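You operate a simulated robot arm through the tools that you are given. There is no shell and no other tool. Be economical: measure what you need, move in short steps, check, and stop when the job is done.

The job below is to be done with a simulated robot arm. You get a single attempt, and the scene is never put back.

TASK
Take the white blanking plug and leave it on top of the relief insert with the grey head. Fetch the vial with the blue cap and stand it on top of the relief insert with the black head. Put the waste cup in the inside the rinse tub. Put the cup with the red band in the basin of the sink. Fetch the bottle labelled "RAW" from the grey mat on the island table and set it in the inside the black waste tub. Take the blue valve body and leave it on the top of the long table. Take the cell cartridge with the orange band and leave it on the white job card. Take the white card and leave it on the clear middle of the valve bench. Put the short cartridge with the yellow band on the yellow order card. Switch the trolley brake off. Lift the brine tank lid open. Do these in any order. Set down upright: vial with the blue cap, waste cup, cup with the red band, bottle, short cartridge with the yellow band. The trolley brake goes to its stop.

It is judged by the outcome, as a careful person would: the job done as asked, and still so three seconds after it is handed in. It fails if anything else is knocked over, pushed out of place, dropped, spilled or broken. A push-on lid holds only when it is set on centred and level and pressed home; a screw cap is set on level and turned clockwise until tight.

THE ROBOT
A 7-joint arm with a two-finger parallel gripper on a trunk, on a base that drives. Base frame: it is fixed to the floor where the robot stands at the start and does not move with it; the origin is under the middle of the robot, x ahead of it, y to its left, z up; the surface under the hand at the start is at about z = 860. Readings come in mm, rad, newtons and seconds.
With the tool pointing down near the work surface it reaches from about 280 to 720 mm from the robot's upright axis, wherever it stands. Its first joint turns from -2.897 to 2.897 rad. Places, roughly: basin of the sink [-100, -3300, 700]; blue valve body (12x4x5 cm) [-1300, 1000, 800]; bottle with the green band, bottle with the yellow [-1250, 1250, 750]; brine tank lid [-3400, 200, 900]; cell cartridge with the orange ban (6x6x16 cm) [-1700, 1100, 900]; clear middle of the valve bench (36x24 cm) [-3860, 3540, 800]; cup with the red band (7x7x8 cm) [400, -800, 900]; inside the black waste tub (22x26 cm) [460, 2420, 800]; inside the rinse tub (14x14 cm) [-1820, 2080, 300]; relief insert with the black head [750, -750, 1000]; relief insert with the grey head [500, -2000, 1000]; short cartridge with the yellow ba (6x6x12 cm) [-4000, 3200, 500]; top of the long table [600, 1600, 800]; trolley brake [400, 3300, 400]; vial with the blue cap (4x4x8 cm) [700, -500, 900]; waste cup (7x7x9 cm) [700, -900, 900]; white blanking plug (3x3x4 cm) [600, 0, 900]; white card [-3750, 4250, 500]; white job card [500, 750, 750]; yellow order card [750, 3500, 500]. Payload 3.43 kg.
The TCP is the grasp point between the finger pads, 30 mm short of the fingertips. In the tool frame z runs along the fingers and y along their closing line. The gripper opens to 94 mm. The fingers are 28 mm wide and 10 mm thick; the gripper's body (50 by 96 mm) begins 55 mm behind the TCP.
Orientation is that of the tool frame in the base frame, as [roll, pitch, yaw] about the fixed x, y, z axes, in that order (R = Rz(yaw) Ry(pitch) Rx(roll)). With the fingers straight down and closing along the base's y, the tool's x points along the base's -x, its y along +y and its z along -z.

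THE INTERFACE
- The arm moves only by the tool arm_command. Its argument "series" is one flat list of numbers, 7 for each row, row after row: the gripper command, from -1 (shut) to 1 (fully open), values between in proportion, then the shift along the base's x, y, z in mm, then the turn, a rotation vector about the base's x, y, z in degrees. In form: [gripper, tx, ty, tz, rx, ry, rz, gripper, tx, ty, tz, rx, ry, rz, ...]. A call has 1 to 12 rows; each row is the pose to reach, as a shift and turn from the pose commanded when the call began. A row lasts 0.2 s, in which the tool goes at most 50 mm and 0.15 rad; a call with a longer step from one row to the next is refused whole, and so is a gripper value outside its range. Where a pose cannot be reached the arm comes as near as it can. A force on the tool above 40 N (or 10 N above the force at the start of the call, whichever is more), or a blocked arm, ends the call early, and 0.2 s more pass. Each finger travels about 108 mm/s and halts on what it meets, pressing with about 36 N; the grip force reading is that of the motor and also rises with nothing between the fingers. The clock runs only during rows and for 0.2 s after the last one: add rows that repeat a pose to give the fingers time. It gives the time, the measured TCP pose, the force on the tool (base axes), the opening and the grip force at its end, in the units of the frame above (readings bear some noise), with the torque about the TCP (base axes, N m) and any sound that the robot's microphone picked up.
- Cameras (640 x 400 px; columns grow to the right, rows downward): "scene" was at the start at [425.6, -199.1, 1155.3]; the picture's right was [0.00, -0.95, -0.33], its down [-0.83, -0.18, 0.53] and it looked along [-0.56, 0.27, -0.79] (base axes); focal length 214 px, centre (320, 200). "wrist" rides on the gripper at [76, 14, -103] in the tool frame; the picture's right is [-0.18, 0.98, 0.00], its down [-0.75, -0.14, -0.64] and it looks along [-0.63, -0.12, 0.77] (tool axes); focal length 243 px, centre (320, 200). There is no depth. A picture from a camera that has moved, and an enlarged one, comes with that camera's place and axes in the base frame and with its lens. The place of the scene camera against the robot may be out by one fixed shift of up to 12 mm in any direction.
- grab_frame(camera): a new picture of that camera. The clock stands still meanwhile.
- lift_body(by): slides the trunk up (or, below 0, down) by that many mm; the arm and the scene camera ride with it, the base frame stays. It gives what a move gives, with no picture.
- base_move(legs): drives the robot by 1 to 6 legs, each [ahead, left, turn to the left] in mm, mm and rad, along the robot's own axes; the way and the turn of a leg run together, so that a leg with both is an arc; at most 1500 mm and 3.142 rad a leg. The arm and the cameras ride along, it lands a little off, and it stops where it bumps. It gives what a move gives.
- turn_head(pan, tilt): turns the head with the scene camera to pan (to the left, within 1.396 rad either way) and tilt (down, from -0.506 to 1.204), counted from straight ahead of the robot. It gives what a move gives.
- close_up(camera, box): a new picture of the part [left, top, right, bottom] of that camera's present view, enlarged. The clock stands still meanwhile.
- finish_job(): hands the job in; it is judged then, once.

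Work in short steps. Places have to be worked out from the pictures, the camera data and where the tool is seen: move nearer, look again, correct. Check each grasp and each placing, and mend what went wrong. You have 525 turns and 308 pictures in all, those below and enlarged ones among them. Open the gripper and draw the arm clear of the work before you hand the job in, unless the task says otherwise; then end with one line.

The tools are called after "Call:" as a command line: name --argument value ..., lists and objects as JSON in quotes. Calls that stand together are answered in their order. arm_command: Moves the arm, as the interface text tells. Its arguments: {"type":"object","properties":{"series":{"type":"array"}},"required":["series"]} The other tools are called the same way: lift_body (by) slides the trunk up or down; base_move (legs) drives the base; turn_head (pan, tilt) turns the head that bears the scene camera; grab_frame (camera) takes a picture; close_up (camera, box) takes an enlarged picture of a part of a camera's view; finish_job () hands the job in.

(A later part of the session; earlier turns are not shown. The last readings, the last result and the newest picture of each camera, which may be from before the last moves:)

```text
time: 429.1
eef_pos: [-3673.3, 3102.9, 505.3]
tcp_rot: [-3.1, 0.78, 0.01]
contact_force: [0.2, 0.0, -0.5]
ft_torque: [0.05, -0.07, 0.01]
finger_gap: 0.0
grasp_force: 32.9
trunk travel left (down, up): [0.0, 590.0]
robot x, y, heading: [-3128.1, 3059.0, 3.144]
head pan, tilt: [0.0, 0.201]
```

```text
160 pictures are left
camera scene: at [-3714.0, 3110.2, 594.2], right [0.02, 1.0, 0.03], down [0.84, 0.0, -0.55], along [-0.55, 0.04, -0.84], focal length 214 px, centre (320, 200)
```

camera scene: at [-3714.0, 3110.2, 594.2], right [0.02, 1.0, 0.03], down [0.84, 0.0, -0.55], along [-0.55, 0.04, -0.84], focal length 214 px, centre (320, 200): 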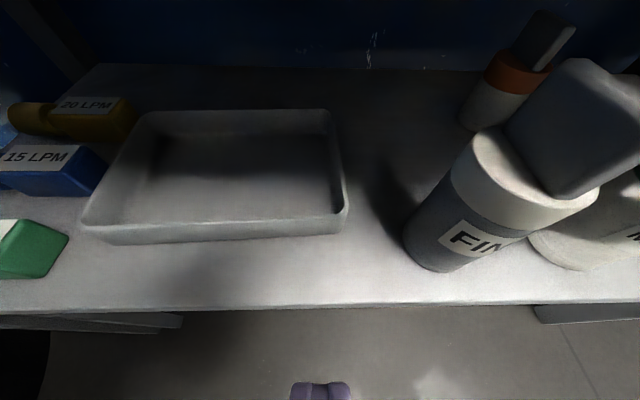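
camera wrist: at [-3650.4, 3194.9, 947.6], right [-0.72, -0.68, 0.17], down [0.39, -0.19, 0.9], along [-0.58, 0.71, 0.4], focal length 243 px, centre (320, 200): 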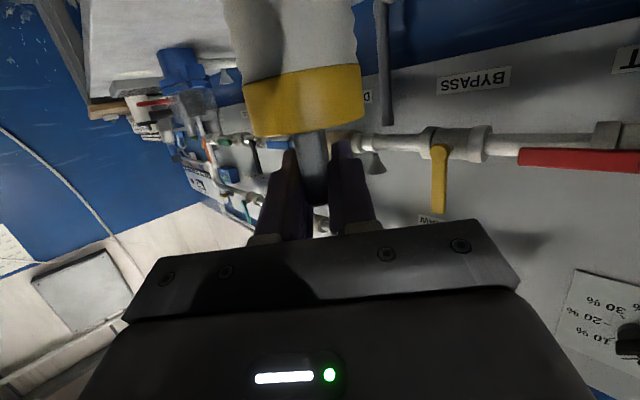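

The tray is back as it was (right corner 32 mm behind FINE's front, left 26; originally 29 and 26). Now I back off, raise the trunk and turn the tool straight down with yaw -42° to pick the parked cartridge by its fin from above.

Call:
base_move --legs '[[-200, -150, 0]]'

Call:
lift_body --by 400

Call:
lift_body --by 60

Call:
arm_command --series '[-0.2, 0, 0, 25, 0, -7.5, 0, -0.2, 0, 0, 50, 0, -15, 0, -0.2, 0, 0, 75, 0, -22.5, 0, -0.2, 0, 0, 100, 0, -30, 0, -0.2, 0, 0, 110, 0, -37.5, 0, -0.2, 0, 0, 120, 2.4, -44.8, 0, -0.2, 0, 0, 120, 2.4, -44.8, 0]'

Call:
grab_frame --camera "wrist"

```text
time: 430.9
eef_pos: [-3467.9, 3258.4, 506.5]
tcp_rot: [-3.098, 0.779, 0.007]
contact_force: [0.4, 1.4, 1.2]
ft_torque: [0.03, 0.0, -0.04]
finger_gap: 0.0
grasp_force: 33.1
trunk travel left (down, up): [0.0, 590.0]
robot x, y, heading: [-2921.7, 3212.3, 3.141]
head pan, tilt: [0.0, 0.201]
```

```text
time: 434.7
eef_pos: [-3469.8, 3258.0, 904.8]
tcp_rot: [-3.099, 0.781, 0.008]
contact_force: [1.0, 0.4, -0.4]
ft_torque: [-0.03, -0.01, 0.04]
finger_gap: 0.1
grasp_force: 33.1
trunk travel left (down, up): [-400.0, 190.0]
robot x, y, heading: [-2919.7, 3209.9, 3.138]
head pan, tilt: [0.0, 0.201]
```

```text
time: 435.7
eef_pos: [-3470.0, 3257.2, 965.6]
tcp_rot: [-3.099, 0.78, 0.008]
contact_force: [0.9, -0.7, 0.0]
ft_torque: [0.03, 0.02, 0.01]
finger_gap: 0.3
grasp_force: 32.7
trunk travel left (down, up): [-460.0, 130.0]
robot x, y, heading: [-2925.0, 3214.5, 3.138]
head pan, tilt: [0.0, 0.201]
```

```text
time: 437.3
eef_pos: [-3467.8, 3259.0, 1086.8]
tcp_rot: [-3.066, -0.002, 0.022]
contact_force: [0.2, -0.2, 0.1]
ft_torque: [-0.03, 0.01, -0.03]
finger_gap: 37.6
grasp_force: 0.0
trunk travel left (down, up): [-460.0, 130.0]
robot x, y, heading: [-2922.3, 3214.0, 3.137]
head pan, tilt: [0.0, 0.201]
```

```text
159 pictures are left
camera wrist: at [-3391.3, 3238.3, 1187.8], right [-0.16, -0.98, -0.07], down [-0.76, 0.08, 0.65], along [-0.63, 0.16, -0.76], focal length 243 px, centre (320, 200)
```

wrist: 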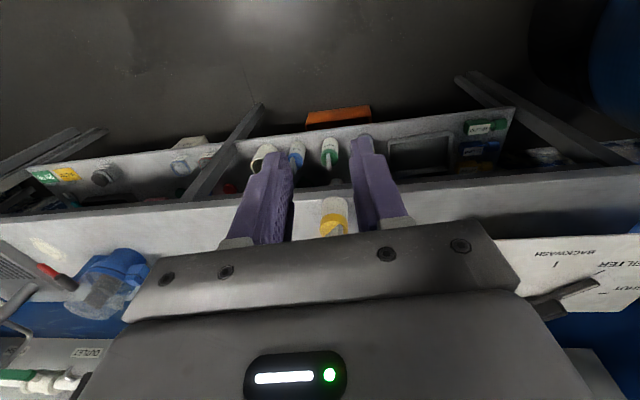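

I level the tool, yaw it by -42°, and drive nearer.

Call:
arm_command --series '[-0.2, 0, 0, 0, -4.3, 0, 0, -0.2, 0, 0, 0, -4.3, 0, 0]'

Call:
arm_command --series '[-0.2, 0, 0, 0, 0, 0, -8.4, -0.2, 0, 0, 0, 0, 0, -16.8, -0.2, 0, 0, 0, 0, 0, -25.2, -0.2, 0, 0, 0, 0, 0, -33.6, -0.2, 0, 0, 0, 0, 0, -42, -0.2, 0, 0, 0, 0, 0, -43]'

Call:
base_move --legs '[[220, -10, 0]]'

Call:
grab_frame --camera "wrist"

```text
time: 437.9
eef_pos: [-3469.0, 3256.0, 1086.3]
tcp_rot: [3.14, -0.001, 0.02]
contact_force: [0.6, -1.0, 0.3]
ft_torque: [0.01, 0.04, -0.01]
finger_gap: 37.9
grasp_force: 0.0
trunk travel left (down, up): [-460.0, 130.0]
robot x, y, heading: [-2920.2, 3212.8, 3.139]
head pan, tilt: [0.0, 0.201]
```

```text
time: 439.3
eef_pos: [-3469.2, 3257.5, 1086.1]
tcp_rot: [-3.141, -0.002, -0.732]
contact_force: [-0.9, 0.2, 0.1]
ft_torque: [0.0, -0.02, -0.02]
finger_gap: 37.6
grasp_force: 0.1
trunk travel left (down, up): [-460.0, 130.0]
robot x, y, heading: [-2921.2, 3213.9, 3.141]
head pan, tilt: [0.0, 0.201]
```

```text
time: 441.1
eef_pos: [-3694.6, 3269.0, 1084.3]
tcp_rot: [-3.142, -0.002, -0.732]
contact_force: [-0.2, 0.0, -0.2]
ft_torque: [0.01, -0.02, 0.01]
finger_gap: 37.6
grasp_force: 0.1
trunk travel left (down, up): [-460.0, 130.0]
robot x, y, heading: [-3143.9, 3224.3, 3.139]
head pan, tilt: [0.0, 0.201]
```

```text
158 pictures are left
camera wrist: at [-3646.9, 3208.1, 1187.4], right [-0.79, -0.61, 0.0], down [-0.47, 0.61, 0.64], along [-0.39, 0.51, -0.77], focal length 243 px, centre (320, 200)
```

wrist: 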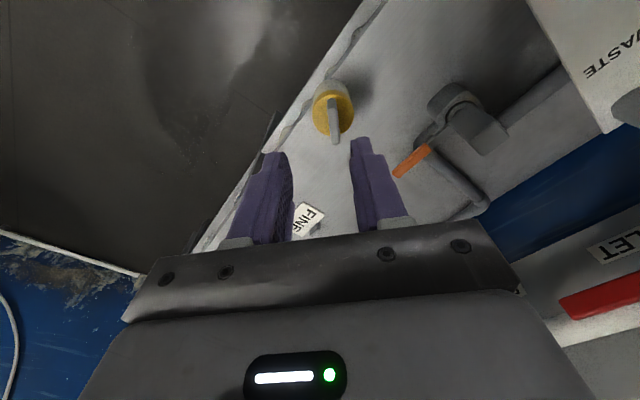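

The cartridge is at (-3731, 3290), fin aligned with the fingers' plane. I move over it and descend partway.

Call:
arm_command --series '[0.0, -18, 10, -30, 0, 0, 0, 0.0, -36, 21, -70, 0, 0, 0, 0.0, -36, 21, -115, 0, 0, 0, 0.0, -36, 21, -130, 0, 0, 0]'

Call:
grab_frame --camera "wrist"

```text
time: 442.1
eef_pos: [-3730.5, 3290.7, 953.9]
tcp_rot: [-3.141, 0.0, -0.732]
contact_force: [-0.4, 0.0, 0.4]
ft_torque: [0.02, -0.01, 0.0]
finger_gap: 47.0
grasp_force: 0.1
trunk travel left (down, up): [-460.0, 130.0]
robot x, y, heading: [-3147.4, 3224.5, 3.137]
head pan, tilt: [0.0, 0.201]
```

```text
157 pictures are left
camera wrist: at [-3682.2, 3230.4, 1056.3], right [-0.79, -0.61, 0.0], down [-0.47, 0.61, 0.64], along [-0.39, 0.51, -0.77], focal length 243 px, centre (320, 200)
```

wrist: 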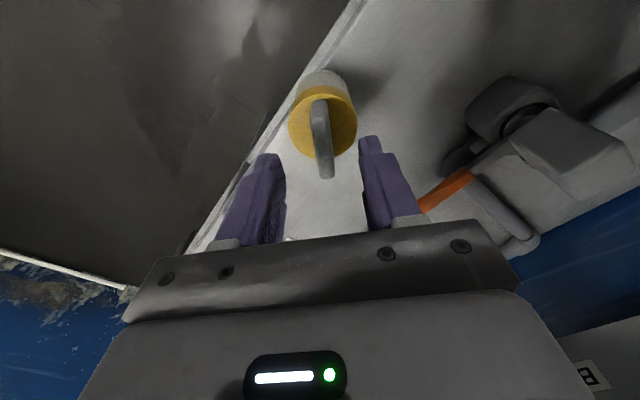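

Call:
arm_command --series '[0.0, 1, 0, -25, 0, 0, 0, 0.0, 1, 0, -45, 0, 0, 0, 0.0, 1, 0, -56, 0, 0, 0, -1, 1, 0, -56, 0, 0, 0, -1, 1, 0, -56, 0, 0, 0, -1, 1, 0, -56, 0, 0, 0]'

Call:
arm_command --series '[-1, 0, 0, 20, 0, 0, 0, -1, 0, 0, 60, 0, 0, 0, -1, 0, 0, 100, 0, 0, 0, -1, 30, 0, 130, 0, 0, 0, -1, 70, 0, 140, 0, 0, 0, -1, 115, 0, 150, 0, 0, 0, -1, 160, -15, 150, 0, 0, 0, -1, 205, -30, 150, 0, 0, 0]'

Call:
grab_frame --camera "wrist"

```text
time: 442.9
eef_pos: [-3734.8, 3288.3, 905.4]
tcp_rot: [3.133, 0.01, -0.73]
contact_force: [-0.2, -4.7, 29.2]
ft_torque: [-0.18, -0.69, -0.17]
finger_gap: 16.5
grasp_force: 15.0
trunk travel left (down, up): [-460.0, 130.0]
robot x, y, heading: [-3148.7, 3223.7, 3.143]
head pan, tilt: [0.0, 0.201]
stopped in row 4: the force on the tool passed its limit at 44 N (the readings are from after the stop); the commanded pose is now the measured one
```

```text
time: 444.7
eef_pos: [-3528.5, 3261.4, 1054.0]
tcp_rot: [3.137, 0.005, -0.73]
contact_force: [-0.1, 0.4, -2.3]
ft_torque: [-0.03, 0.01, 0.0]
finger_gap: 16.1
grasp_force: 36.6
trunk travel left (down, up): [-460.0, 130.0]
robot x, y, heading: [-3144.6, 3225.1, 3.143]
head pan, tilt: [0.0, 0.201]
```

```text
156 pictures are left
camera wrist: at [-3479.8, 3200.3, 1155.1], right [-0.79, -0.61, 0.01], down [-0.46, 0.61, 0.65], along [-0.4, 0.51, -0.76], focal length 243 px, centre (320, 200)
```

wrist: 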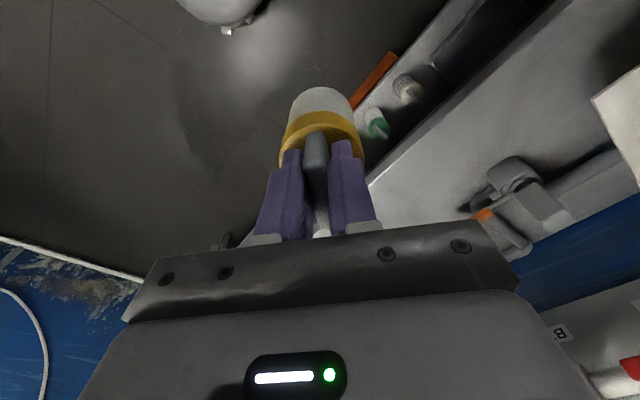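

Held. I leave along the known free lane: back off, strafe north to y≈4250, turn east and drive.

Call:
base_move --legs '[[-450, 0, 0], [0, -1025, 0], [0, 0, 1.57], [0, 0, 1.57]]'

Call:
base_move --legs '[[1350, 0, 0]]'

```text
time: 459.9
eef_pos: [-2304.8, 4197.2, 1052.1]
tcp_rot: [3.138, 0.005, 2.361]
contact_force: [0.7, 0.3, -2.0]
ft_torque: [0.01, 0.0, 0.01]
finger_gap: 15.9
grasp_force: 36.4
trunk travel left (down, up): [-460.0, 130.0]
robot x, y, heading: [-2687.0, 4255.0, -0.054]
head pan, tilt: [0.0, 0.201]
```

```text
time: 466.8
eef_pos: [-926.5, 4108.4, 1053.2]
tcp_rot: [3.14, 0.003, 2.346]
contact_force: [0.7, 0.2, -2.3]
ft_torque: [0.04, 0.0, 0.01]
finger_gap: 15.6
grasp_force: 35.8
trunk travel left (down, up): [-460.0, 130.0]
robot x, y, heading: [-1308.8, 4170.3, -0.071]
head pan, tilt: [0.0, 0.201]
```

Call:
base_move --legs '[[800, 100, 0.07]]'

Call:
turn_head --pan -0.6 --tilt -0.5

Call:
grab_frame --camera "scene"

```text
time: 471.1
eef_pos: [-106.8, 4203.4, 1053.1]
tcp_rot: [3.139, 0.003, 2.414]
contact_force: [0.4, -0.3, -1.2]
ft_torque: [-0.01, 0.05, -0.04]
finger_gap: 15.9
grasp_force: 36.3
trunk travel left (down, up): [-460.0, 130.0]
robot x, y, heading: [-494.4, 4240.5, -0.002]
head pan, tilt: [0.0, 0.201]
```

```text
time: 472.2
eef_pos: [-106.7, 4203.0, 1053.1]
tcp_rot: [3.139, 0.005, 2.414]
contact_force: [0.3, 1.0, -1.9]
ft_torque: [0.03, 0.04, -0.01]
finger_gap: 16.0
grasp_force: 36.4
trunk travel left (down, up): [-460.0, 130.0]
robot x, y, heading: [-490.0, 4236.2, 0.004]
head pan, tilt: [-0.6, -0.499]
```

```text
155 pictures are left
camera scene: at [-21.7, 4083.2, 1125.3], right [-0.55, -0.62, 0.56], down [-0.83, 0.38, -0.4], along [0.03, -0.69, -0.72], focal length 214 px, centre (320, 200)
```

scene: 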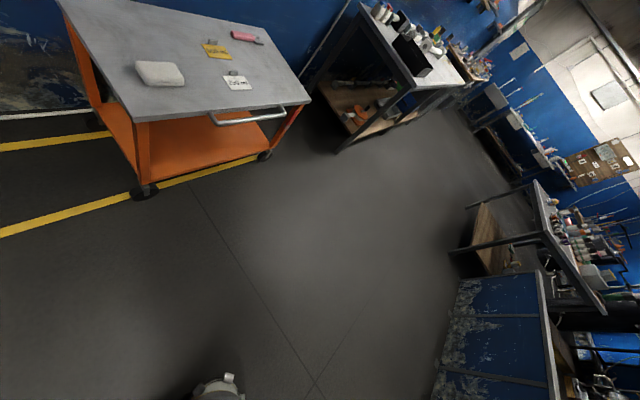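

The orange trolley's top (z≈500) carries the yellow card at about (748, 3512); its west side is at x≈475, y 3200–3900. I strafe to y≈3500 and approach from the west.

Call:
base_move --legs '[[0, -740, 0], [450, 0, 0]]'

Call:
arm_command --series '[-1, 0, 0, 0, 0, 0, 8.2, -1, 0, 0, 0, 0, 0, 16.4, -1, 0, 0, 0, 0, 0, 24.6, -1, 0, 0, 0, 0, 0, 32.8, -1, 0, 0, 0, 0, 0, 41, -1, 0, 0, 0, 0, 0, 41.7]'

Call:
turn_head --pan 0.0 --tilt -0.45

Call:
grab_frame --camera "scene"

```text
time: 478.5
eef_pos: [345.7, 3481.6, 1052.9]
tcp_rot: [3.138, 0.003, 2.435]
contact_force: [0.0, -0.1, -2.1]
ft_torque: [0.02, 0.02, 0.01]
finger_gap: 16.0
grasp_force: 35.7
trunk travel left (down, up): [-460.0, 130.0]
robot x, y, heading: [-37.8, 3510.3, 0.018]
head pan, tilt: [-0.6, -0.499]
```

```text
time: 479.9
eef_pos: [343.8, 3481.8, 1052.6]
tcp_rot: [3.138, 0.007, -3.118]
contact_force: [0.2, 0.2, -1.4]
ft_torque: [0.0, 0.03, 0.01]
finger_gap: 15.9
grasp_force: 35.7
trunk travel left (down, up): [-460.0, 130.0]
robot x, y, heading: [-36.1, 3509.0, 0.022]
head pan, tilt: [-0.6, -0.499]
```

```text
time: 480.9
eef_pos: [344.5, 3480.9, 1052.3]
tcp_rot: [3.137, 0.004, -3.12]
contact_force: [0.4, 0.6, -1.9]
ft_torque: [0.02, 0.0, 0.01]
finger_gap: 15.8
grasp_force: 36.0
trunk travel left (down, up): [-460.0, 130.0]
robot x, y, heading: [-39.6, 3508.7, 0.02]
head pan, tilt: [0.0, -0.45]
```

```text
154 pictures are left
camera scene: at [490.7, 3492.4, 1110.4], right [0.02, -1.0, 0.0], down [-0.9, -0.02, -0.44], along [0.44, 0.01, -0.9], focal length 214 px, centre (320, 200)
```

scene: 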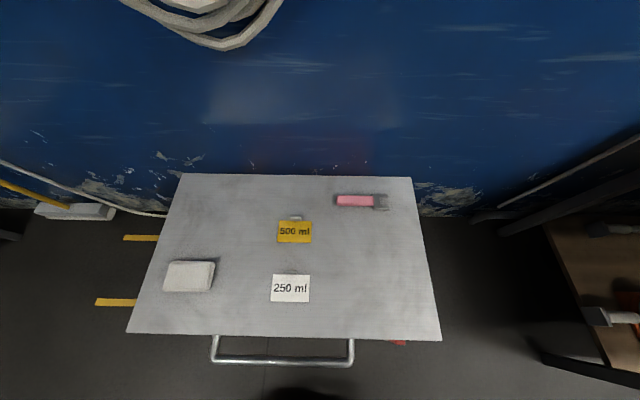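

The card (500 ml) triangulates to about (660, 3568, z≈575); the red brake lever sticks out at the trolley's front right. I drive 100 mm ahead, extend the cartridge over the card and lower the trunk.

Call:
base_move --legs '[[95, 40, -0.02]]'

Call:
arm_command --series '[-1, 35, 8, 0, 0, 0, 0, -1, 75, 16, 0, 0, 0, 0, -1, 115, 24, 0, 0, 0, 0, -1, 155, 32, 0, 0, 0, 0, -1, 190, 40, 0, 0, 0, 0]'

Call:
lift_body --by -260

Call:
grab_frame --camera "wrist"

Call:
grab_frame --camera "scene"

```text
time: 482.1
eef_pos: [440.7, 3516.1, 1051.6]
tcp_rot: [3.138, 0.003, -3.137]
contact_force: [0.5, 0.6, -1.7]
ft_torque: [0.0, 0.03, 0.0]
finger_gap: 16.0
grasp_force: 35.8
trunk travel left (down, up): [-460.0, 130.0]
robot x, y, heading: [58.4, 3550.1, 0.004]
head pan, tilt: [0.0, -0.45]
```

```text
time: 483.3
eef_pos: [628.4, 3555.7, 1053.6]
tcp_rot: [3.137, 0.003, -3.138]
contact_force: [0.2, 0.5, -2.2]
ft_torque: [-0.01, 0.02, -0.02]
finger_gap: 16.2
grasp_force: 35.7
trunk travel left (down, up): [-460.0, 130.0]
robot x, y, heading: [57.9, 3552.6, 0.005]
head pan, tilt: [0.0, -0.45]
```

```text
time: 485.9
eef_pos: [628.6, 3554.9, 794.2]
tcp_rot: [3.138, 0.005, -3.136]
contact_force: [-0.2, 0.1, -1.1]
ft_torque: [-0.06, 0.03, 0.01]
finger_gap: 16.4
grasp_force: 36.5
trunk travel left (down, up): [-200.0, 390.0]
robot x, y, heading: [57.5, 3552.8, 0.001]
head pan, tilt: [0.0, -0.45]
```

```text
153 pictures are left
camera wrist: at [552.2, 3568.5, 896.4], right [0.18, 0.98, 0.0], down [0.75, -0.14, 0.64], along [0.64, -0.11, -0.76], focal length 243 px, centre (320, 200)
```

wrist: 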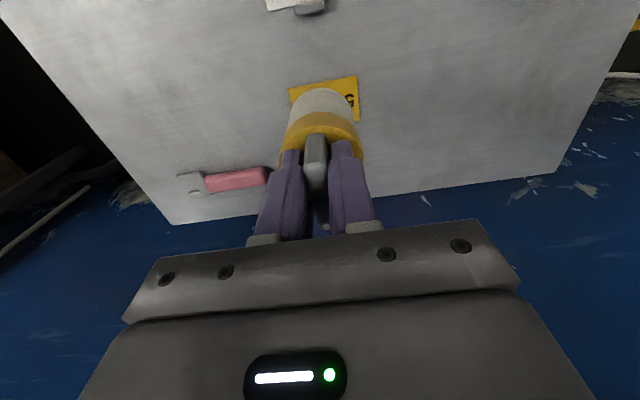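

```text
152 pictures are left
camera scene: at [774.6, 3563.6, 852.5], right [0.01, -1.0, 0.0], down [-0.9, 0.0, -0.44], along [0.44, 0.01, -0.9], focal length 214 px, centre (320, 200)
```

scene: 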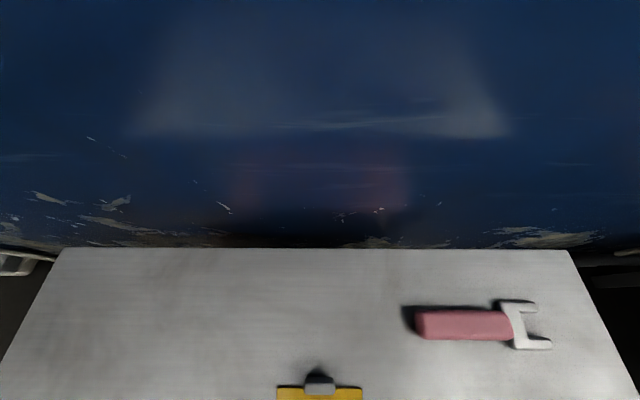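

Both views agree on z≈550: card centre about (667, 3557). I move the cartridge to (664, 3557) and descend partway for a check.

Call:
arm_command --series '[-1, 18, 1, -20, 0, 0, 0, -1, 35, 2, -50, 0, 0, 0, -1, 35, 2, -85, 0, 0, 0, -1, 35, 2, -105, 0, 0, 0]'

Call:
grab_frame --camera "wrist"

Call:
turn_head --pan 0.0 --tilt 0.5

Call:
grab_frame --camera "scene"

```text
time: 486.9
eef_pos: [664.6, 3558.7, 688.2]
tcp_rot: [3.137, 0.006, -3.136]
contact_force: [0.0, -0.7, -1.4]
ft_torque: [-0.01, -0.02, 0.02]
finger_gap: 16.1
grasp_force: 35.9
trunk travel left (down, up): [-200.0, 390.0]
robot x, y, heading: [56.1, 3549.7, 0.001]
head pan, tilt: [0.0, -0.45]
```

```text
151 pictures are left
camera wrist: at [587.1, 3571.9, 789.7], right [0.18, 0.98, 0.0], down [0.75, -0.14, 0.65], along [0.64, -0.11, -0.76], focal length 243 px, centre (320, 200)
```

wrist: 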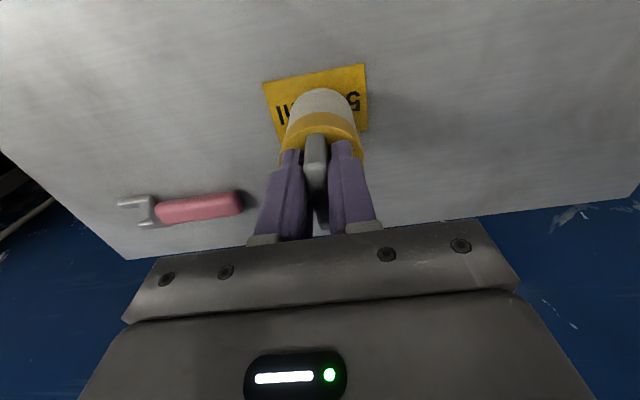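

```text
time: 488.2
eef_pos: [664.4, 3557.5, 689.1]
tcp_rot: [3.139, 0.005, -3.137]
contact_force: [0.5, 0.7, -1.6]
ft_torque: [0.01, -0.02, 0.03]
finger_gap: 15.8
grasp_force: 36.3
trunk travel left (down, up): [-200.0, 390.0]
robot x, y, heading: [57.1, 3550.7, 0.002]
head pan, tilt: [0.0, 0.499]
```

```text
150 pictures are left
camera scene: at [726.6, 3566.6, 724.9], right [0.01, -1.0, 0.0], down [-0.88, -0.01, 0.47], along [-0.47, 0.0, -0.88], focal length 214 px, centre (320, 200)
```

scene: 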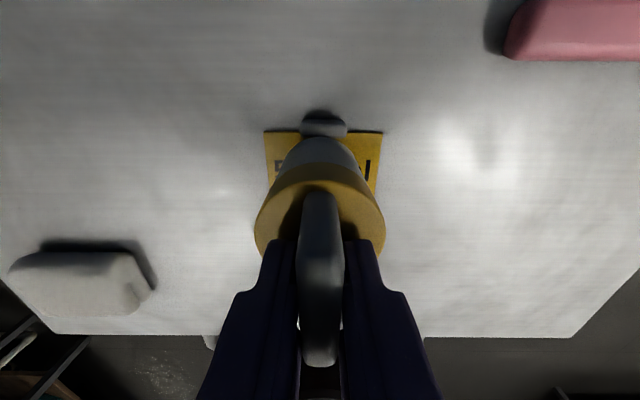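

The card spans x 640–696 at z≈555, centre y≈3556; the cartridge is nearly over its centre. I nudge (+2, -2) and lower to contact.

Call:
arm_command --series '[-1, 2, -2, -12, 0, 0, 0, -1, 2, -2, -20, 0, 0, 0, -1, 2, -2, -24, 0, 0, 0, -1, 2, -2, -27, 0, 0, 0, -1, 2, -2, -30, 0, 0, 0, -1, 2, -2, -33, 0, 0, 0, -1, 2, -2, -36, 0, 0, 0]'

Call:
grab_frame --camera "scene"

```text
time: 489.1
eef_pos: [666.1, 3554.9, 670.6]
tcp_rot: [3.138, 0.011, -3.138]
contact_force: [-10.8, 1.6, 26.2]
ft_torque: [-0.03, 0.81, 0.02]
finger_gap: 16.4
grasp_force: 36.1
trunk travel left (down, up): [-200.0, 390.0]
robot x, y, heading: [54.4, 3552.2, 0.007]
head pan, tilt: [0.0, 0.499]
stopped in row 4: the force on the tool passed its limit at 42 N (the readings are from after the stop); the commanded pose is now the measured one
```

```text
149 pictures are left
camera scene: at [728.9, 3563.0, 706.6], right [0.01, -1.0, 0.0], down [-0.88, -0.01, 0.47], along [-0.47, 0.0, -0.88], focal length 214 px, centre (320, 200)
```

scene: 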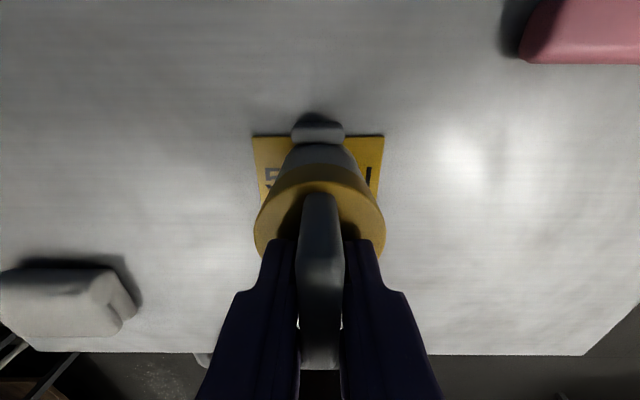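

Contact came early with a push toward -x: the cartridge probably touched the card's rear tab. I raise, shift 6 mm toward me and lower again.

Call:
arm_command --series '[-1, 0, 1, 8, 0, -0.3, 0, -1, -7, 1, 8, 0, -0.3, 0, -1, -7, 1, 2, 0, -0.3, 0, -1, -7, 1, -2, 0, -0.3, 0, -1, -7, 1, -5, 0, -0.3, 0, -1, -7, 1, -8, 0, -0.3, 0, -1, -7, 1, -11, 0, -0.3, 0, -1, -7, 1, -14, 0, -0.3, 0]'

Call:
grab_frame --camera "scene"

Call:
grab_frame --camera "wrist"

```text
time: 490.2
eef_pos: [662.8, 3554.5, 670.2]
tcp_rot: [3.138, 0.021, -3.137]
contact_force: [-6.1, 0.3, 24.6]
ft_torque: [-0.06, 0.65, 0.01]
finger_gap: 16.3
grasp_force: 35.7
trunk travel left (down, up): [-200.0, 390.0]
robot x, y, heading: [56.3, 3550.8, 0.003]
head pan, tilt: [0.0, 0.499]
stopped in row 5: the force on the tool passed its limit at 44 N (the readings are from after the stop); the commanded pose is now the measured one
```

```text
148 pictures are left
camera scene: at [725.2, 3563.6, 707.1], right [0.01, -1.0, 0.0], down [-0.89, -0.01, 0.46], along [-0.46, 0.0, -0.89], focal length 214 px, centre (320, 200)
```

scene: 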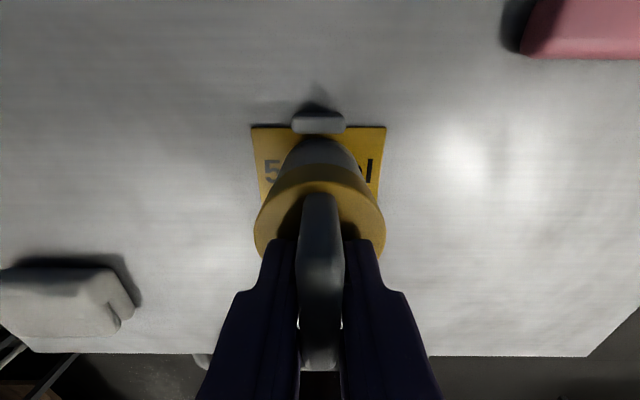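

```text
147 pictures are left
camera wrist: at [584.5, 3568.9, 770.0], right [0.18, 0.98, 0.01], down [0.74, -0.14, 0.66], along [0.65, -0.11, -0.75], focal length 243 px, centre (320, 200)
```

wrist: 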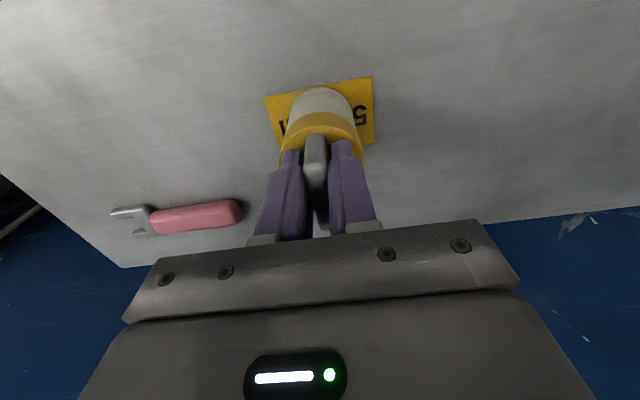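

Now clear of the tab, and contact is with the card itself; the cartridge sits within the card's outline. I ease off 3 mm, open and rise.

Call:
arm_command --series '[-1, 1, 0, 3, 0, -1.0, 0, -1, 1, 0, 3, 0, -1.0, 0, -0.4, 1, 0, 2, 0, -1.0, 0, -0.2, 1, 0, 2, 0, -1.0, 0, -0.2, 1, 0, 2, 0, -1.0, 0, -0.2, 1, 0, 30, 0, -1.0, 0, -0.2, 1, 0, 70, 0, -1.0, 0, -0.2, 1, 0, 110, 0, -1.0, 0]'

Call:
grab_frame --camera "scene"

Call:
grab_frame --camera "wrist"

```text
time: 492.0
eef_pos: [661.9, 3557.5, 776.5]
tcp_rot: [3.139, 0.034, -3.136]
contact_force: [-0.3, 0.6, 0.7]
ft_torque: [0.01, 0.01, -0.03]
finger_gap: 37.8
grasp_force: 0.0
trunk travel left (down, up): [-200.0, 390.0]
robot x, y, heading: [55.9, 3549.5, 0.004]
head pan, tilt: [0.0, 0.499]
```

```text
146 pictures are left
camera scene: at [724.4, 3565.3, 814.5], right [0.01, -1.0, 0.0], down [-0.89, -0.01, 0.45], along [-0.45, 0.0, -0.89], focal length 214 px, centre (320, 200)
```

scene: 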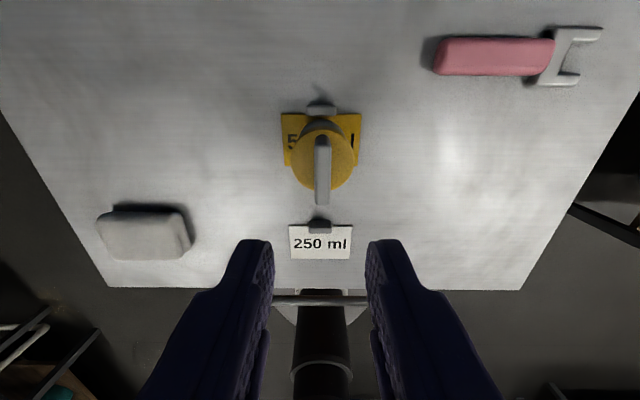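

```text
145 pictures are left
camera wrist: at [582.9, 3570.6, 875.6], right [0.18, 0.98, 0.01], down [0.73, -0.14, 0.67], along [0.66, -0.11, -0.75], focal length 243 px, centre (320, 200)
```

wrist: 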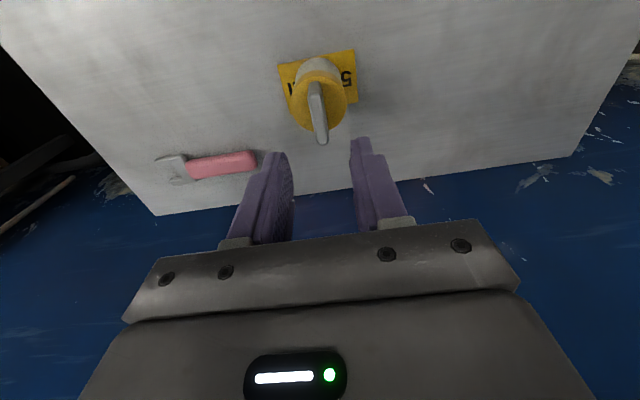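

The cartridge stands upright on the yellow card. Next the trolley brake: I level the tool, retract, and move to look at the red lever near (400, 3265).

Call:
arm_command --series '[0.0, -20, 0, 40, 0, 1.0, 0, 0.0, -55, 0, 70, 0, 1.9, 0, 0.0, -95, 0, 90, 0, 1.9, 0, 0.0, -140, -10, 90, 0, 1.9, 0, 0.0, -185, -20, 90, 0, 1.9, 0, 0.0, -225, -30, 90, 0, 1.9, 0]'

Call:
base_move --legs '[[-200, 0, 0], [0, -270, 0]]'

Call:
turn_head --pan 0.0 --tilt -0.3

Call:
grab_frame --camera "scene"

Call:
grab_frame --camera "wrist"

```text
time: 493.4
eef_pos: [436.3, 3524.5, 866.5]
tcp_rot: [3.139, 0.002, -3.136]
contact_force: [-0.2, 0.0, 0.3]
ft_torque: [0.02, 0.0, 0.0]
finger_gap: 47.0
grasp_force: 0.1
trunk travel left (down, up): [-200.0, 390.0]
robot x, y, heading: [61.2, 3552.6, 0.001]
head pan, tilt: [0.0, 0.499]
```

```text
time: 496.6
eef_pos: [233.2, 3252.5, 867.1]
tcp_rot: [3.135, 0.0, -3.139]
contact_force: [-0.5, -0.5, -1.0]
ft_torque: [0.0, -0.02, -0.03]
finger_gap: 47.2
grasp_force: 0.0
trunk travel left (down, up): [-200.0, 390.0]
robot x, y, heading: [-146.9, 3278.4, 0.007]
head pan, tilt: [0.0, 0.499]
```

```text
time: 497.7
eef_pos: [233.8, 3252.2, 868.0]
tcp_rot: [3.138, 0.002, -3.138]
contact_force: [0.4, -0.4, -0.5]
ft_torque: [0.03, 0.01, 0.01]
finger_gap: 46.8
grasp_force: 0.1
trunk travel left (down, up): [-200.0, 390.0]
robot x, y, heading: [-146.4, 3279.4, 0.004]
head pan, tilt: [0.0, -0.3]
```

```text
144 pictures are left
camera scene: at [368.0, 3261.1, 916.4], right [0.0, -1.0, 0.0], down [-0.96, 0.0, -0.3], along [0.3, 0.01, -0.96], focal length 214 px, centre (320, 200)
```

scene: 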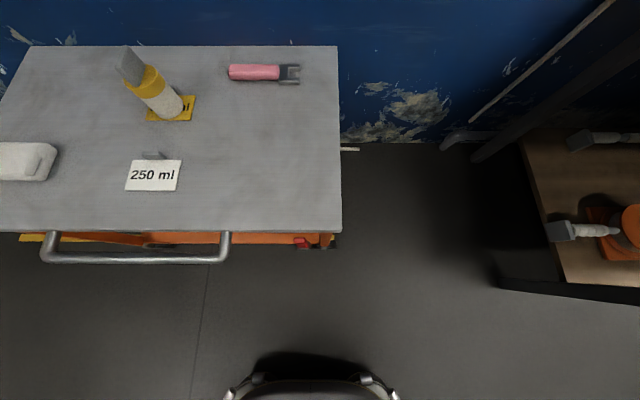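

```text
143 pictures are left
camera wrist: at [156.9, 3266.4, 969.5], right [0.18, 0.98, 0.0], down [0.75, -0.14, 0.64], along [0.63, -0.11, -0.77], focal length 243 px, centre (320, 200)
```

wrist: 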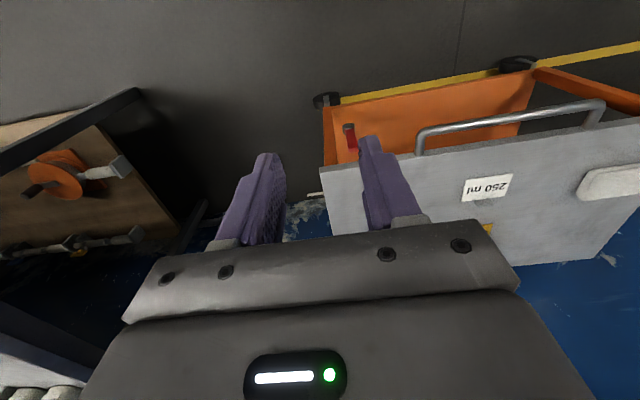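

Call:
close_up --camera "wrist" --box '[290, 70, 450, 200]'

Call:
close_up --camera "scene" --box '[240, 200, 380, 290]'

```text
3.08 times, centred on (370, 135) of wrist
camera zoom: at [156.9, 3266.4, 969.5], right [0.18, 0.98, 0.0], down [0.75, -0.14, 0.64], along [0.63, -0.11, -0.77], focal length 746 px, centre (166, 400)
```

zoom: 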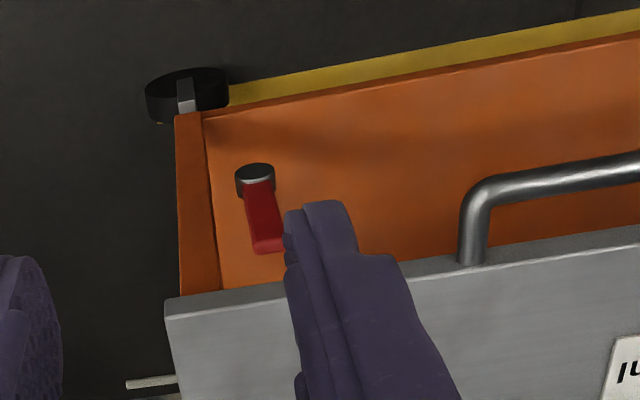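

```text
4.44 times, centred on (310, 245) of scene
camera zoom: at [368.0, 3261.1, 916.4], right [0.0, -1.0, 0.0], down [-0.96, 0.0, -0.3], along [0.3, 0.01, -0.96], focal length 953 px, centre (364, 0)
```

zoom: 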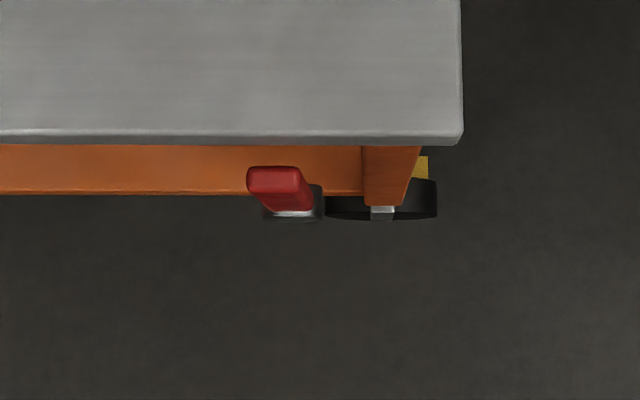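

The brake is a red lever on the west panel: hub at about (420, 3298, 377), arm pointing up to z≈480. I tilt the tool forward to get a frontal view and see markings.

Call:
arm_command --series '[0.0, -5, 0, 0, 0, -8, 0, 0.0, -10, 0, 0, 0, -16, 0, 0.0, -15, 0, 0, 0, -24, 0, 0.0, -20, 0, 0, 0, -32, 0, 0.0, -20, 0, 0, 0, -40, 0, 0.0, -20, 0, 0, 0, -48, 0, 0.0, -20, 0, 0, 0, -55, 0]'

Call:
lift_body --by -200

Call:
turn_head --pan 0.0 --tilt -0.4

Call:
grab_frame --camera "scene"

```text
time: 499.3
eef_pos: [219.1, 3251.3, 859.5]
tcp_rot: [3.141, 0.963, -3.135]
contact_force: [-0.2, 0.4, 1.0]
ft_torque: [0.01, 0.0, 0.0]
finger_gap: 47.0
grasp_force: 0.1
out of reach, approached as far as the arm can: row 4, 5, 6, 7
trunk travel left (down, up): [-200.0, 390.0]
robot x, y, heading: [-148.9, 3278.8, 0.002]
head pan, tilt: [0.0, -0.3]
```

```text
time: 501.4
eef_pos: [219.6, 3252.8, 660.6]
tcp_rot: [3.141, 0.961, -3.135]
contact_force: [0.2, 0.5, 0.3]
ft_torque: [-0.03, 0.01, 0.03]
finger_gap: 47.1
grasp_force: 0.0
trunk travel left (down, up): [0.0, 590.0]
robot x, y, heading: [-149.0, 3279.3, 0.0]
head pan, tilt: [0.0, -0.3]
```

```text
time: 502.1
eef_pos: [220.7, 3252.7, 659.9]
tcp_rot: [3.14, 0.961, -3.136]
contact_force: [-0.8, 0.9, 0.3]
ft_torque: [-0.01, 0.06, 0.02]
finger_gap: 47.1
grasp_force: 0.1
trunk travel left (down, up): [0.0, 590.0]
robot x, y, heading: [-148.0, 3282.2, 0.003]
head pan, tilt: [0.0, -0.4]
```

```text
140 pictures are left
camera scene: at [255.1, 3260.5, 807.2], right [0.01, -1.0, 0.0], down [-0.21, 0.0, -0.98], along [0.98, 0.01, -0.21], focal length 214 px, centre (320, 200)
```

scene: 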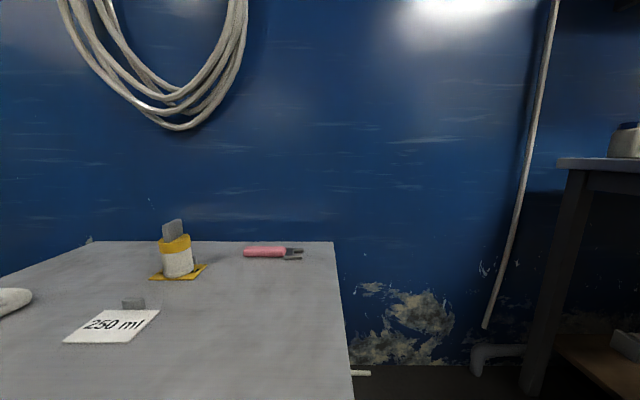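

Good: the cartridge stands well on its card. I tilt the head down and back the robot a little to see the trolley's front panel.

Call:
base_move --legs '[[-150, 0, 0]]'

Call:
turn_head --pan 0.0 --tilt 0.3

Call:
grab_frame --camera "scene"

```text
time: 503.5
eef_pos: [71.1, 3248.5, 659.8]
tcp_rot: [-3.141, 0.961, 3.141]
contact_force: [0.6, -0.4, 0.6]
ft_torque: [0.03, 0.0, 0.01]
finger_gap: 47.0
grasp_force: 0.1
trunk travel left (down, up): [0.0, 590.0]
robot x, y, heading: [-298.7, 3277.9, -0.007]
head pan, tilt: [0.0, -0.4]
```

```text
time: 504.6
eef_pos: [71.6, 3249.4, 660.5]
tcp_rot: [3.141, 0.961, -3.139]
contact_force: [0.3, 1.0, 0.1]
ft_torque: [0.0, -0.02, 0.01]
finger_gap: 46.9
grasp_force: 0.0
trunk travel left (down, up): [0.0, 590.0]
robot x, y, heading: [-294.6, 3278.1, -0.008]
head pan, tilt: [0.0, 0.3]
```

```text
139 pictures are left
camera scene: at [88.0, 3258.2, 745.9], right [0.0, -1.0, 0.0], down [-0.79, 0.0, -0.61], along [0.61, 0.0, -0.79], focal length 214 px, centre (320, 200)
```

scene: 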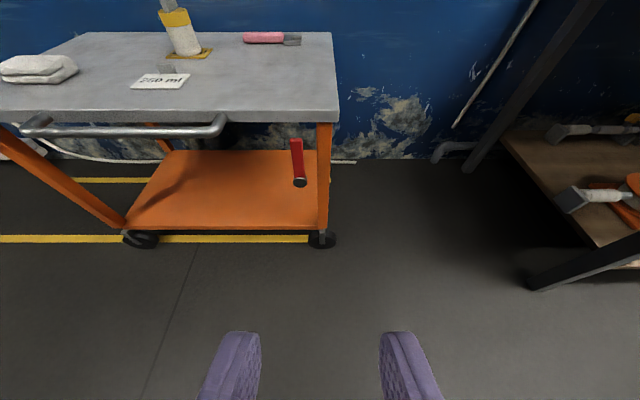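

Call:
close_up --camera "scene" --box '[240, 110, 360, 250]'

```text
2.86 times, centred on (300, 180) of scene
camera zoom: at [88.0, 3258.2, 745.9], right [0.0, -1.0, 0.0], down [-0.79, 0.0, -0.61], along [0.61, 0.0, -0.79], focal length 613 px, centre (377, 257)
```

zoom: 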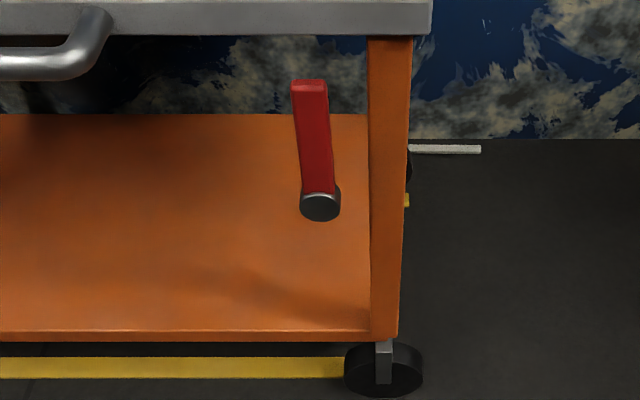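

No markings; the lever stands vertical, hub axis facing me, free space to the left and the leg close on the right. I'll cage the lever loosely between the open fingers with a near-horizontal tool, so first I bring the hand in front of it at z≈470.

Call:
arm_command --series '[0.0, 30, 8, -35, 0, -4, 0, 0.0, 60, 16, -70, 0, -8, 0, 0.0, 90, 24, -105, 0, -12, 0, 0.0, 120, 32, -140, 0, -16, 0, 0.0, 150, 40, -170, 0, -20, 0, 0.0, 190, 47, -188, 0, -20, 0, 0.0, 230, 47, -188, 0, -20, 0]'

Call:
grab_frame --camera "scene"

```text
time: 506.2
eef_pos: [301.1, 3297.1, 470.9]
tcp_rot: [-3.141, 1.312, -3.14]
contact_force: [-0.3, -0.2, -0.4]
ft_torque: [-0.02, 0.01, -0.02]
finger_gap: 47.0
grasp_force: 0.1
trunk travel left (down, up): [0.0, 590.0]
robot x, y, heading: [-296.3, 3277.7, -0.006]
head pan, tilt: [0.0, 0.3]
```

```text
137 pictures are left
camera scene: at [286.8, 3304.4, 558.4], right [0.0, -1.0, 0.0], down [-0.53, 0.0, -0.85], along [0.85, 0.0, -0.53], focal length 214 px, centre (320, 200)
```

scene: 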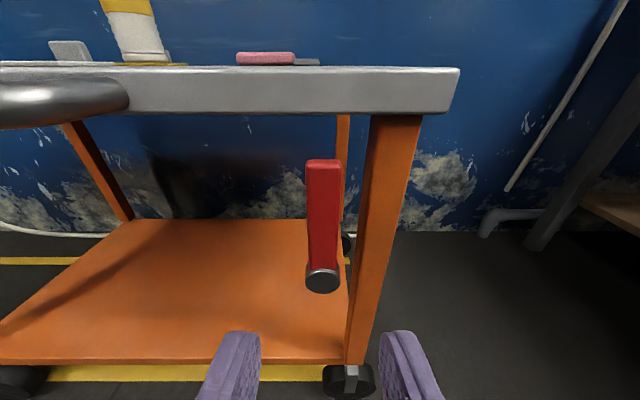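

The lever is centred between the finger lines. I drive 92 mm ahead so that the fingertips straddle it.

Call:
base_move --legs '[[92, 0, 0.006]]'

Call:
grab_frame --camera "scene"

Call:
grab_frame --camera "wrist"

```text
time: 507.3
eef_pos: [393.1, 3297.3, 473.4]
tcp_rot: [3.141, 1.311, -3.141]
contact_force: [0.8, -0.1, -0.3]
ft_torque: [0.01, 0.0, -0.03]
finger_gap: 46.6
grasp_force: 0.0
trunk travel left (down, up): [0.0, 590.0]
robot x, y, heading: [-206.8, 3279.7, -0.0]
head pan, tilt: [0.0, 0.3]
```

```text
136 pictures are left
camera scene: at [378.8, 3305.5, 558.8], right [0.0, -1.0, 0.0], down [-0.53, 0.0, -0.85], along [0.85, 0.0, -0.53], focal length 214 px, centre (320, 200)
```

scene: 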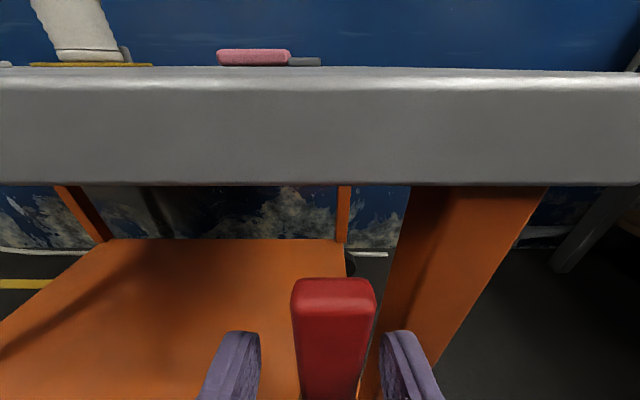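

```text
135 pictures are left
camera wrist: at [275.0, 3311.6, 424.8], right [0.05, 0.98, 0.18], down [-0.43, -0.14, 0.89], along [0.9, -0.12, 0.41], focal length 243 px, centre (320, 200)
```

wrist: 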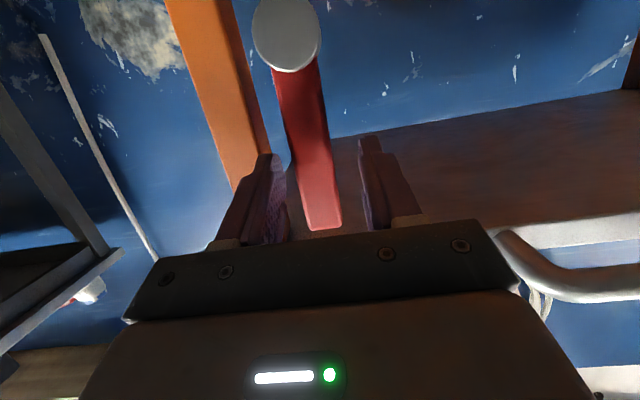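

The lever is caged. I test gently to the left (+y): 35 mm in small steps, reading the force.

Call:
arm_command --series '[0.0, 0, 6, 0, 0, 0, 0, 0.0, 0, 12, 0, 0, 0, 0, 0.0, 0, 18, 0, 0, 0, 0, 0.0, 0, 24, 0, 0, 0, 0, 0.0, 0, 30, -1, 0, 0, 0, 0.0, 0, 36, -2, 0, 0, 0]'

Call:
grab_frame --camera "wrist"

```text
time: 508.7
eef_pos: [394.1, 3332.5, 469.2]
tcp_rot: [-3.14, 1.311, -3.139]
contact_force: [0.7, -3.2, 0.6]
ft_torque: [-0.1, -0.07, -0.03]
finger_gap: 48.6
grasp_force: 1.4
trunk travel left (down, up): [0.0, 590.0]
robot x, y, heading: [-203.1, 3277.3, 0.001]
head pan, tilt: [0.0, 0.3]
```

```text
134 pictures are left
camera wrist: at [275.4, 3347.4, 422.3], right [0.05, 0.98, 0.18], down [-0.43, -0.14, 0.89], along [0.9, -0.12, 0.41], focal length 243 px, centre (320, 200)
```

wrist: 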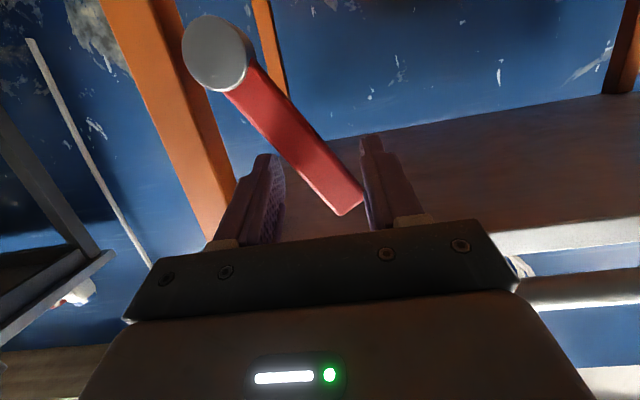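

The lever swings freely to the left with about 3 N. I follow its arc round toward its stop.

Call:
arm_command --series '[0.0, 0, 13, 0, 0, 0, 0, 0.0, 0, 28, 0, 0, 0, 0, 0.0, 0, 43, -1, 0, 0, 0, 0.0, 0, 53, -13, 0, 0, 0, 0.0, 0, 61, -22, 0, 0, 0, 0.0, 0, 68, -32, 0, 0, 0]'

Call:
grab_frame --camera "wrist"

```text
time: 509.2
eef_pos: [393.3, 3333.1, 471.1]
tcp_rot: [-3.09, 1.312, -3.113]
contact_force: [-7.4, -22.9, 10.9]
ft_torque: [-2.02, -0.4, -0.87]
finger_gap: 43.6
grasp_force: 44.5
trunk travel left (down, up): [0.0, 590.0]
robot x, y, heading: [-205.3, 3278.3, -0.013]
head pan, tilt: [0.0, 0.3]
stopped in row 2: the force on the tool passed its limit at 46 N (the readings are from after the stop); the commanded pose is now the measured one
```

```text
133 pictures are left
camera wrist: at [275.9, 3350.8, 422.8], right [0.07, 0.98, 0.16], down [-0.43, -0.12, 0.89], along [0.9, -0.13, 0.42], focal length 243 px, centre (320, 200)
```

wrist: 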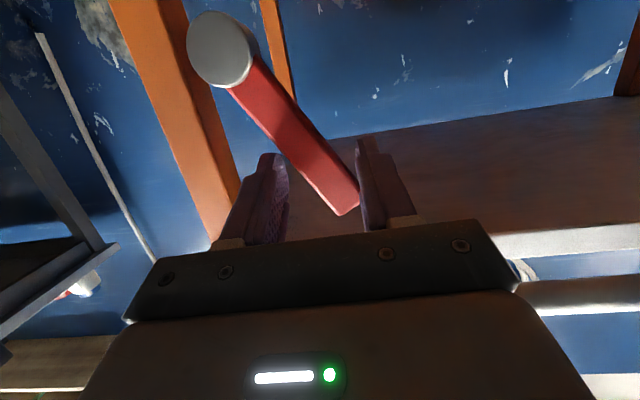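

The cage was too narrow for the tilted lever. I open fully so that only the right finger pushes, and follow the arc.

Call:
arm_command --series '[1.0, 0, 0, 0, 0, 0, 0, 1.0, 0, 0, 0, 0, 0, 0, 1.0, 0, 17, 0, 0, 0, 0, 1.0, 0, 42, 0, 0, 0, 0, 1.0, 0, 66, -2, 0, 0, 0, 1.0, 0, 77, -13, 0, 0, 0]'

Call:
grab_frame --camera "wrist"

```text
time: 510.7
eef_pos: [395.1, 3419.3, 462.9]
tcp_rot: [-3.119, 1.325, -3.132]
contact_force: [-18.9, -2.4, 24.7]
ft_torque: [0.96, -1.11, 0.63]
finger_gap: 94.1
grasp_force: 0.0
trunk travel left (down, up): [0.0, 590.0]
robot x, y, heading: [-203.0, 3277.6, -0.003]
head pan, tilt: [0.0, 0.3]
stopped in row 6: the force on the tool passed its limit at 42 N (the readings are from after the stop); the commanded pose is now the measured one
```

```text
132 pictures are left
camera wrist: at [277.7, 3434.7, 413.3], right [0.06, 0.98, 0.17], down [-0.44, -0.13, 0.89], along [0.9, -0.13, 0.43], focal length 243 px, centre (320, 200)
```

wrist: 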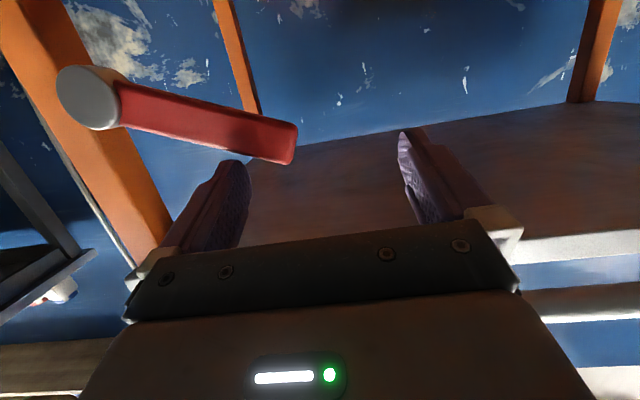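

The lever is at about 67°. The finger is binding, so I lift 8 mm, move 15 mm along, and press downward on the lever's outer end.

Call:
arm_command --series '[1.0, 0, 5, 8, 0, 0, 0, 1.0, 0, 16, 8, 0, 0, 0, 1.0, 0, 18, 0, 0, 0, 0, 1.0, 0, 20, -8, 0, 0, 0, 1.0, 0, 21, -16, 0, 0, 0, 1.0, 0, 22, -24, 0, 0, 0, 1.0, 0, 22, -32, 0, 0, 0, 1.0, 0, 22, -40, 0, 0, 0]'

Call:
grab_frame --camera "wrist"

```text
time: 511.6
eef_pos: [396.0, 3437.1, 463.6]
tcp_rot: [-3.131, 1.332, 3.141]
contact_force: [-23.4, -3.4, 25.7]
ft_torque: [0.97, -1.45, 0.65]
finger_gap: 94.1
grasp_force: 0.1
trunk travel left (down, up): [0.0, 590.0]
robot x, y, heading: [-205.8, 3277.7, -0.007]
head pan, tilt: [0.0, 0.3]
stopped in row 4: the force on the tool passed its limit at 46 N (the readings are from after the stop); the commanded pose is now the measured one
```

```text
131 pictures are left
camera wrist: at [279.3, 3452.8, 413.3], right [0.06, 0.98, 0.18], down [-0.45, -0.13, 0.88], along [0.89, -0.13, 0.43], focal length 243 px, centre (320, 200)
```

wrist: 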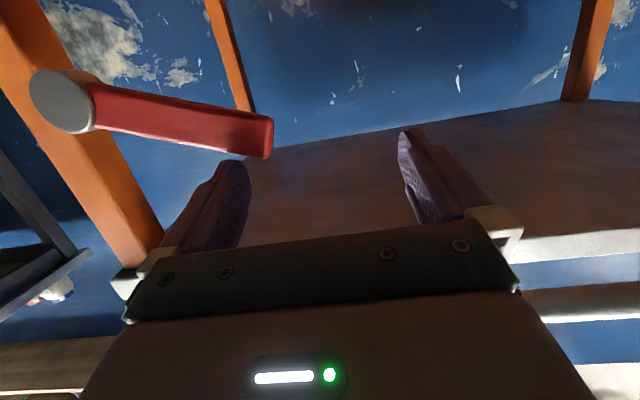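

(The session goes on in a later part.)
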